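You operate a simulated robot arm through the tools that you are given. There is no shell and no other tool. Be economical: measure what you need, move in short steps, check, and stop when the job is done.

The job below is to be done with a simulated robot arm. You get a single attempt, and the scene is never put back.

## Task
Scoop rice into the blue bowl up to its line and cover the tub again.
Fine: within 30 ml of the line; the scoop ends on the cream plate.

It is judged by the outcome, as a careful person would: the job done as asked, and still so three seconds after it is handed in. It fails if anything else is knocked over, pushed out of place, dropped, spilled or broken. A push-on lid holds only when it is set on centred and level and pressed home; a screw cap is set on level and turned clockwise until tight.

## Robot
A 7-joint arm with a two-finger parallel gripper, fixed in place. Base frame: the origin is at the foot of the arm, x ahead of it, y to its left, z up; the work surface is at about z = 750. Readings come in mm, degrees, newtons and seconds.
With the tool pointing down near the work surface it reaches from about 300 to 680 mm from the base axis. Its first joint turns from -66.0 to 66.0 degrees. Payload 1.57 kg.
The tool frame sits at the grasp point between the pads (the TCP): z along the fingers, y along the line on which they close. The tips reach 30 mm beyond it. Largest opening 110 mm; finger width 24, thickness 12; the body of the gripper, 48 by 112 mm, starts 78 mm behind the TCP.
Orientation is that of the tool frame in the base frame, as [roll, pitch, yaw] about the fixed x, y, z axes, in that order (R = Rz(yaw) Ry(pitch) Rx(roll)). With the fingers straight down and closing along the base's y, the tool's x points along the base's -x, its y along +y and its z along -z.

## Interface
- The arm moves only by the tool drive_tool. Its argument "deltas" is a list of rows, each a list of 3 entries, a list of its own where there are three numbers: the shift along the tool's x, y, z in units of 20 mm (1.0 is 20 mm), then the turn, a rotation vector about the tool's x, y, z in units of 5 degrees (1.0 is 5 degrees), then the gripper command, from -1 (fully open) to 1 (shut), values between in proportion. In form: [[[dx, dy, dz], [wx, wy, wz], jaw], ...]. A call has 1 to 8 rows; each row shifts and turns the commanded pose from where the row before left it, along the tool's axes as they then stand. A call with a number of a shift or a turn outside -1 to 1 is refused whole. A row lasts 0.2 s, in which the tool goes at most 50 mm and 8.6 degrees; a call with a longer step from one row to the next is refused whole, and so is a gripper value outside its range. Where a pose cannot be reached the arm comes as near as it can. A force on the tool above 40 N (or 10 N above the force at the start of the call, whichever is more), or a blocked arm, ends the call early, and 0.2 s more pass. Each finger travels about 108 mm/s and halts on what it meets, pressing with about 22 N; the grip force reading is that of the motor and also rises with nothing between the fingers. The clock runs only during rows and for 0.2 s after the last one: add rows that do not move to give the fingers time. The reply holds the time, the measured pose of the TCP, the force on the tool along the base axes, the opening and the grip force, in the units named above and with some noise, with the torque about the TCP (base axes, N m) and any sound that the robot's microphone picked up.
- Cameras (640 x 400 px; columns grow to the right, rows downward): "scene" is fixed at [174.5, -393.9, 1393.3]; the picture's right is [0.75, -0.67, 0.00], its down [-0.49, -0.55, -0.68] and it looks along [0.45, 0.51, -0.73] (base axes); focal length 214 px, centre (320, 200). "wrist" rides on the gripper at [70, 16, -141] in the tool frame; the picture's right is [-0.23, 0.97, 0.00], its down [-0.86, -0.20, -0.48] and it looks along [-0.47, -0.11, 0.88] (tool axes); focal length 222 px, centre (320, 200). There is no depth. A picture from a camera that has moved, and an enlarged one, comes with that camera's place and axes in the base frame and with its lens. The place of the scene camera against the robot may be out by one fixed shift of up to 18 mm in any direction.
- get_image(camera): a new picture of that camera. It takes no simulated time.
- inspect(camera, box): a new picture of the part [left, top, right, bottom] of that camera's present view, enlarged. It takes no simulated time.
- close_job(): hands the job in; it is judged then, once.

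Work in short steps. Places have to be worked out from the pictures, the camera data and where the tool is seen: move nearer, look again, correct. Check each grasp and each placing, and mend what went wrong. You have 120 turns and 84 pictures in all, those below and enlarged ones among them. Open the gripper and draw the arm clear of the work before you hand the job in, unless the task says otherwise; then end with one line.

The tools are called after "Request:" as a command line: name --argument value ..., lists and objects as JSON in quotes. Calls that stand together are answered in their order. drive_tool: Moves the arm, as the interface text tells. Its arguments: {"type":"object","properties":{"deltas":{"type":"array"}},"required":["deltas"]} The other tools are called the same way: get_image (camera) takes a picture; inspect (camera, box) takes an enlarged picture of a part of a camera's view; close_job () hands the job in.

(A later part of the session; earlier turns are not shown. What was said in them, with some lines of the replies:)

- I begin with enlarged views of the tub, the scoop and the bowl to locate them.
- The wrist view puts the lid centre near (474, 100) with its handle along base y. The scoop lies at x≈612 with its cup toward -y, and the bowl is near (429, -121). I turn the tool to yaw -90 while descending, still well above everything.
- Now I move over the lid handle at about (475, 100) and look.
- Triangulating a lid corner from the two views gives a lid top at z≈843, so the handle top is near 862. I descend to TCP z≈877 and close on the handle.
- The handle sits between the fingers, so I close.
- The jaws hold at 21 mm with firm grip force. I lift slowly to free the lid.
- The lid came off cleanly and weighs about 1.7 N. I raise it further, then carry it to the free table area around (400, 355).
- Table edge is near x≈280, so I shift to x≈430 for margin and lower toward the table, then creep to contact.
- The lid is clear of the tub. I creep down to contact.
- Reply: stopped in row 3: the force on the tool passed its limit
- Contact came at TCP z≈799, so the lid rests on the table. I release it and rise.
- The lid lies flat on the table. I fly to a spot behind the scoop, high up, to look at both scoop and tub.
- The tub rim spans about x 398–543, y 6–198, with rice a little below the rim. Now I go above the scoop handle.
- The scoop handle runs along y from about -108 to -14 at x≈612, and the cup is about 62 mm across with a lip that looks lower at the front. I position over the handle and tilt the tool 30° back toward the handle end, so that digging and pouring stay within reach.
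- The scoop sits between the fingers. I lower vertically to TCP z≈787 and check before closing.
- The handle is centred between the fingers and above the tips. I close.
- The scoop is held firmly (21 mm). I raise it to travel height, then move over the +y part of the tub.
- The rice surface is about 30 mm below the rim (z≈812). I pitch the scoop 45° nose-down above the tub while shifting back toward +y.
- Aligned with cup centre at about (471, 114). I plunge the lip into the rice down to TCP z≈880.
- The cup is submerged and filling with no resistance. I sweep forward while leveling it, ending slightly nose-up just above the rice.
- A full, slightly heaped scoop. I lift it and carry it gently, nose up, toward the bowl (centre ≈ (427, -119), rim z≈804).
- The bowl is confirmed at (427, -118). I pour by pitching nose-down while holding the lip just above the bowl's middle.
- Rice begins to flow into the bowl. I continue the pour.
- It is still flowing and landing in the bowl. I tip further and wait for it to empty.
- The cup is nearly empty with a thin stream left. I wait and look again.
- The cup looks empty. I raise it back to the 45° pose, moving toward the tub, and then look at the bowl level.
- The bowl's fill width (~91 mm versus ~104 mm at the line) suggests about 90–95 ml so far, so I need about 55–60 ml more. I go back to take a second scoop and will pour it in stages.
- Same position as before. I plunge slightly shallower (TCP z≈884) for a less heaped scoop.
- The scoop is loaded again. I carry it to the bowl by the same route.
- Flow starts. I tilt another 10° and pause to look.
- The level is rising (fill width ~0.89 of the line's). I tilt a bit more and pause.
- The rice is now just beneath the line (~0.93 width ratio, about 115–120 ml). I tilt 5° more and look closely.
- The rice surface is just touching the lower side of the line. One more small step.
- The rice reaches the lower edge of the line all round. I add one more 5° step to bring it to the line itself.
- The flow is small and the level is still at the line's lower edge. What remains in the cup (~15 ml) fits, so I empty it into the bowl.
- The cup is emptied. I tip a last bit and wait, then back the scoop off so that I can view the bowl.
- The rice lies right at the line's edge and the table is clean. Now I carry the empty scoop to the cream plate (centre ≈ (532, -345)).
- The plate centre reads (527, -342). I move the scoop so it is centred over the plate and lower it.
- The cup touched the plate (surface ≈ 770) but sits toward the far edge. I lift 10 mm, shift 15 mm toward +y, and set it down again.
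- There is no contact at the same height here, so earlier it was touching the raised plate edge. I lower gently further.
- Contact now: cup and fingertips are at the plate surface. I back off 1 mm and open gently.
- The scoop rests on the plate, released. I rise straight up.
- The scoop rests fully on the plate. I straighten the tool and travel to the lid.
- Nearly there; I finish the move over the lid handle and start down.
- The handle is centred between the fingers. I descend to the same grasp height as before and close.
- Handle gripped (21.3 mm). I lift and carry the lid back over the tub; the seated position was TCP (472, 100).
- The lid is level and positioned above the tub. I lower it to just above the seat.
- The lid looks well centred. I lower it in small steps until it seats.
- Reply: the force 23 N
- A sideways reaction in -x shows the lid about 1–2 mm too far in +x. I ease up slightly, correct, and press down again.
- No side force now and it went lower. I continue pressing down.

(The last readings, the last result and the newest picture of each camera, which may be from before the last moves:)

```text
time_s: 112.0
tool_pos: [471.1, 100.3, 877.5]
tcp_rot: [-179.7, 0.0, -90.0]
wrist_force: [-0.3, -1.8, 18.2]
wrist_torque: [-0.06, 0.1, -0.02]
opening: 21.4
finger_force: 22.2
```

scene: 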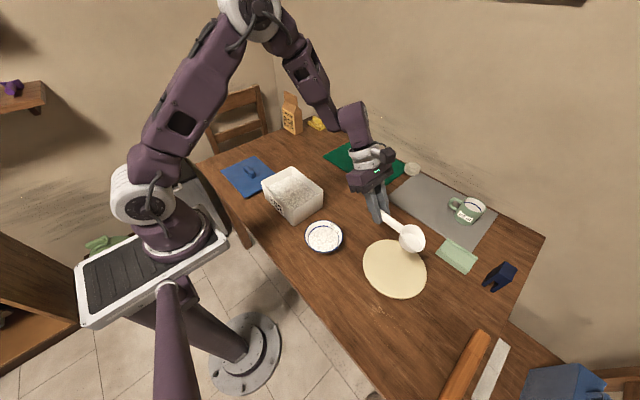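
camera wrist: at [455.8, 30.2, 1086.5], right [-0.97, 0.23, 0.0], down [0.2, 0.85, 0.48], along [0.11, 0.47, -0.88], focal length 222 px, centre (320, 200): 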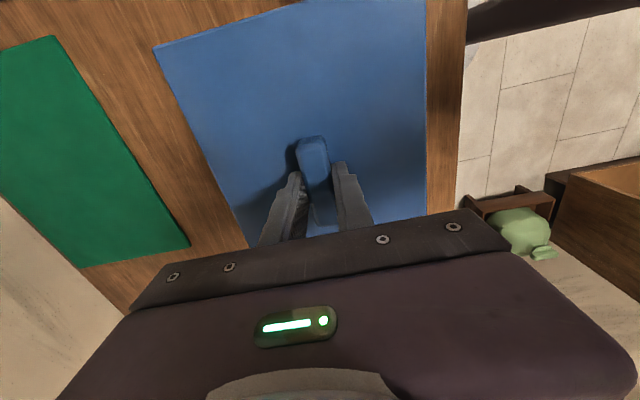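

18 N straight down, balanced. I press on toward about 35 N to drive it home.

Request:
drive_tool --deltas '[[[0, 0, 0.05], [0, 0, 0], 1], [[0, 0, 0.05], [0, 0, 0], 1], [[0, 0, 0.05], [0, 0, 0], 1], [[0, 0, 0], [0, 0, 0], 1]]'

Request:
inspect --camera "scene" --box '[240, 150, 350, 235]'

```text
time_s: 112.5
tool_pos: [471.2, 100.0, 876.6]
tcp_rot: [-179.7, 0.0, -90.1]
wrist_force: [-1.6, -0.3, 10.0]
wrist_torque: [-0.12, 0.57, 0.05]
opening: 21.6
finger_force: 21.8
stopped in row 2: the force on the tool passed its limit (the readings are from after the stop); the commanded pose is now the measured one
```

```text
4.71 times, centred on (295, 192) of scene
camera zoom: at [174.3, -393.9, 1393.3], right [0.75, -0.67, 0.0], down [-0.49, -0.55, -0.68], along [0.45, 0.51, -0.73], focal length 1009 px, centre (438, 235)
```

zoom: 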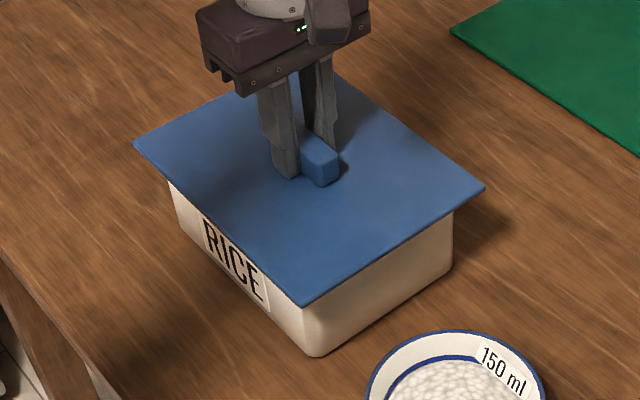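

The press exceeded 40 N with the lid looking level. I release and rise, then compare to the initial picture with the same crop.

Request:
drive_tool --deltas '[[[0, 0, 0], [0, 0, 0], 0.4], [[0, 0, 0], [0, 0, 0], 0], [[0, 0, -0.5], [0, 0, 0], 0], [[0, 0, -1], [0, 0, 0], 0], [[0, 0, -1], [0, 0, 0], 0], [[0, 0, -1], [0, 0, 0], 0], [[0, 0, -1], [0, 0, 0], 0], [[0, 0, -1], [0, 0, 0], 0]]'

Request:
inspect --camera "scene" --box '[240, 150, 400, 260]'

Request:
get_image --camera "wrist"

```text
time_s: 114.3
tool_pos: [469.8, 98.2, 987.1]
tcp_rot: [-179.8, 0.0, -89.9]
wrist_force: [-0.6, 0.1, -0.1]
wrist_torque: [0.03, -0.03, -0.01]
opening: 54.7
finger_force: 0.1
```

```text
3.64 times, centred on (320, 205) of scene
camera zoom: at [174.5, -393.9, 1393.3], right [0.75, -0.67, 0.0], down [-0.49, -0.55, -0.68], along [0.45, 0.51, -0.73], focal length 780 px, centre (320, 182)
```

zoom: 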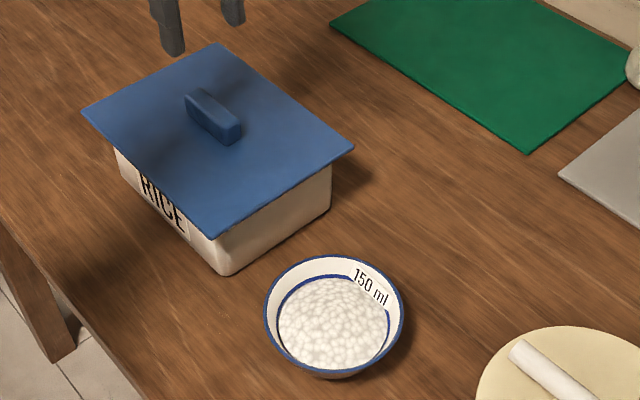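

```text
19 pictures are left
camera wrist: at [453.2, 29.3, 1130.0], right [-0.97, 0.23, 0.0], down [0.2, 0.85, 0.48], along [0.11, 0.47, -0.88], focal length 222 px, centre (320, 200)
```

wrist: 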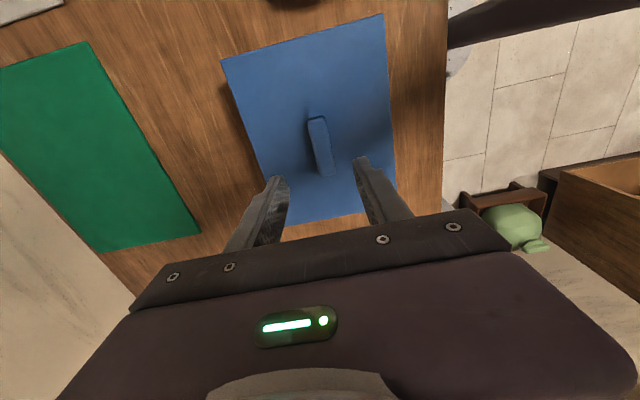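

The lid sits as before to within ~2 mm, slightly lower, i.e. pressed in. I zoom in to check that it's level and flush.

Request:
inspect --camera "scene" --box '[255, 158, 335, 222]'

```text
6.25 times, centred on (295, 190) of scene
camera zoom: at [174.5, -393.9, 1393.3], right [0.75, -0.67, 0.0], down [-0.49, -0.55, -0.68], along [0.45, 0.51, -0.73], focal length 1340 px, centre (476, 262)
```

zoom: 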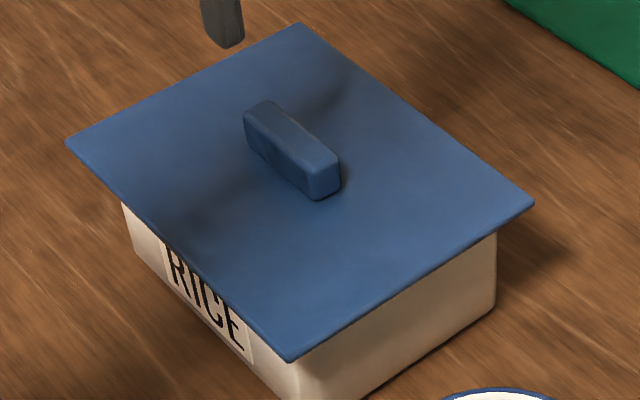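

To be sure it is home, I press once more with closed fingertips on top of the handle.

Request:
drive_tool --deltas '[[[0, 0, 0], [0, 0, 0], 1], [[-0.08, 0, 0.5], [0, 0, 0], 1], [[0, 0, 0.9], [0, 0, 0], 1], [[0, 0, 0.9], [0, 0, 0], 1], [[0, 0, 0.9], [0, 0, 0], 1], [[0, 0, 0.8], [0, 0, 0], 1], [[0, 0, 0.3], [0, 0, 0], 1], [[0, 0, 0], [0, 0, 0], 1]]'

Request:
drive_tool --deltas '[[[0, 0, 0.1], [0, 0, 0], 1], [[0, 0, 0.1], [0, 0, 0], 1], [[0, 0, 0.1], [0, 0, 0], 1], [[0, 0, 0.1], [0, 0, 0], 1], [[0, 0, 0.1], [0, 0, 0], 1], [[0, 0, 0.1], [0, 0, 0], 1], [[0, 0, 0.1], [0, 0, 0], 1], [[0, 0, 0.1], [0, 0, 0], 1]]'

```text
time_s: 115.9
tool_pos: [472.4, 101.7, 904.9]
tcp_rot: [-179.5, 0.0, -89.7]
wrist_force: [-5.8, -1.2, 18.2]
wrist_torque: [-0.04, 0.23, 0.06]
opening: 0.1
finger_force: 21.6
stopped in row 7: the force on the tool passed its limit (the readings are from after the stop); the commanded pose is now the measured one
```

```text
time_s: 116.2
tool_pos: [472.1, 101.3, 905.3]
tcp_rot: [-179.5, 0.1, -89.9]
wrist_force: [-4.3, -0.1, 14.6]
wrist_torque: [0.01, 0.15, 0.03]
opening: 0.0
finger_force: 20.5
stopped in row 1: the force on the tool passed its limit (the readings are from after the stop); the commanded pose is now the measured one
```

The lid is rigid under two pushes beyond 40 N, so it is home. I withdraw and check the final state.

Request:
drive_tool --deltas '[[[0, 0, -0.3], [0, 0, 0], 1], [[0, 0, -1], [0, 0, 0], 0.5], [[0, 0, -1], [0, 0, 0], 0], [[0, 0, -1], [0, 0, 0], -0.5], [[0, 0, -1], [0, 0, 0], -1], [[0, 0, -1], [0, 0, 0], -1], [[0, 0, -1], [0, 0, 0], -1], [[0, 0, -1], [0, 0, 0], -1]]'

Request:
inspect --camera "scene" --box '[240, 150, 400, 260]'

Request:
get_image --camera "scene"

Request:
get_image --camera "wrist"

```text
time_s: 118.0
tool_pos: [470.9, 99.2, 1049.6]
tcp_rot: [-179.6, 0.0, -89.9]
wrist_force: [-0.1, -0.6, -0.3]
wrist_torque: [0.02, -0.02, 0.0]
opening: 110.1
finger_force: 0.1
```

```text
3.64 times, centred on (320, 205) of scene
camera zoom: at [174.5, -393.9, 1393.3], right [0.75, -0.67, 0.0], down [-0.49, -0.55, -0.68], along [0.45, 0.51, -0.73], focal length 780 px, centre (320, 182)
```

zoom: 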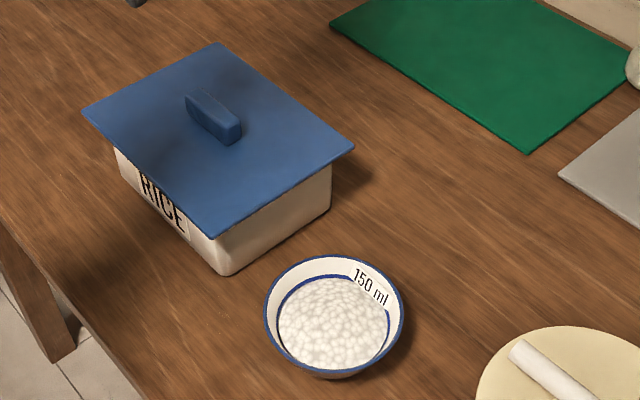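

```text
16 pictures are left
```

scene: 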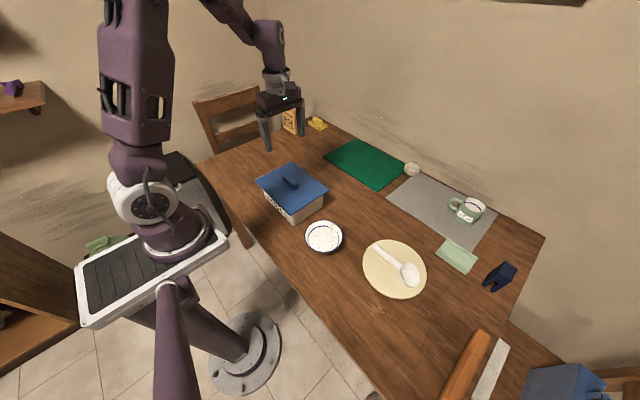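

```text
15 pictures are left
camera wrist: at [453.5, 31.1, 1193.3], right [-0.97, 0.23, -0.01], down [0.19, 0.86, 0.48], along [0.12, 0.47, -0.88], focal length 222 px, centre (320, 200)
```

wrist: 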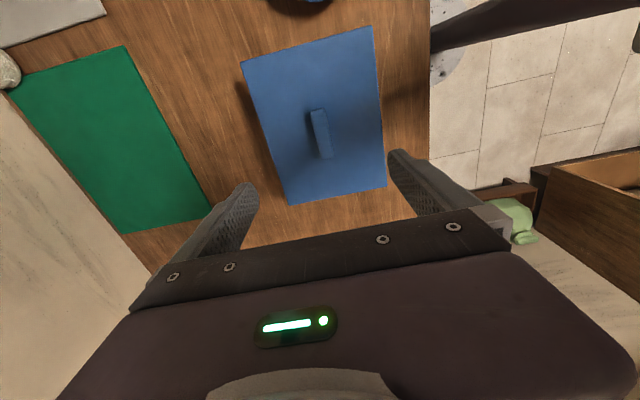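

All looks in order. Before handing in, one close look at the bowl's level against the line.

Request:
inspect --camera "scene" --box '[310, 218, 338, 238]'

Request:
inspect --camera "scene" --box '[302, 216, 346, 254]'

```text
16.00 times, centred on (324, 228) of scene
camera zoom: at [174.5, -393.9, 1393.3], right [0.75, -0.67, 0.0], down [-0.49, -0.55, -0.68], along [0.45, 0.51, -0.73], focal length 3432 px, centre (256, -248)
```

zoom: 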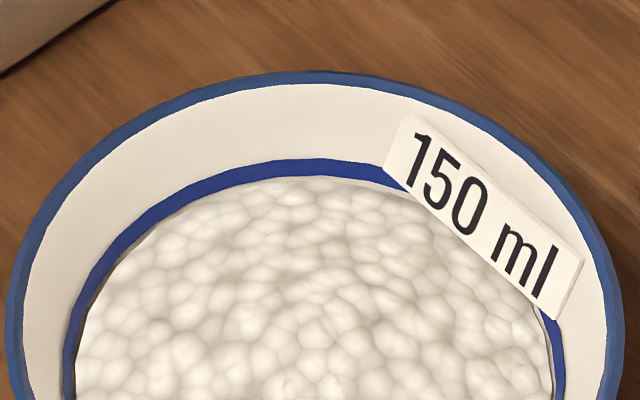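

```text
10.53 times, centred on (324, 235) of scene
camera zoom: at [174.5, -393.9, 1393.3], right [0.75, -0.67, 0.0], down [-0.49, -0.55, -0.68], along [0.45, 0.51, -0.73], focal length 2258 px, centre (278, -168)
```

zoom: 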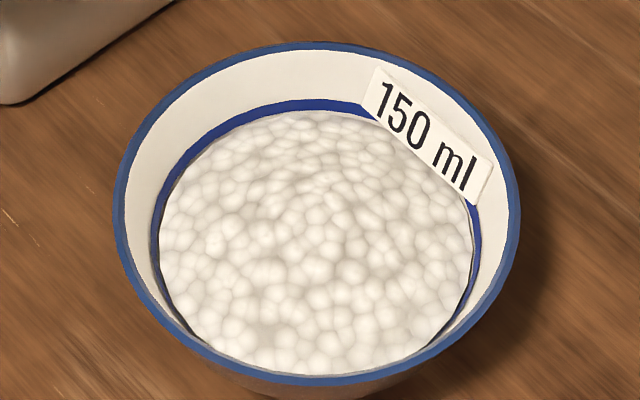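

The scoop sits on the cream plate, the tub lid is pressed home and level, and nothing is spilled. The rice is just under the line, about 130–140 ml by geometry and within the 30 ml tolerance. The arm is clear with the gripper open, so I hand in.

Request:
close_job

```text
The job is handed in.
```

The blue bowl holds an estimated 130–140 ml of rice, just under its 150 ml line; the tub is covered again with its lid pressed home, and the scoop is on the cream plate.
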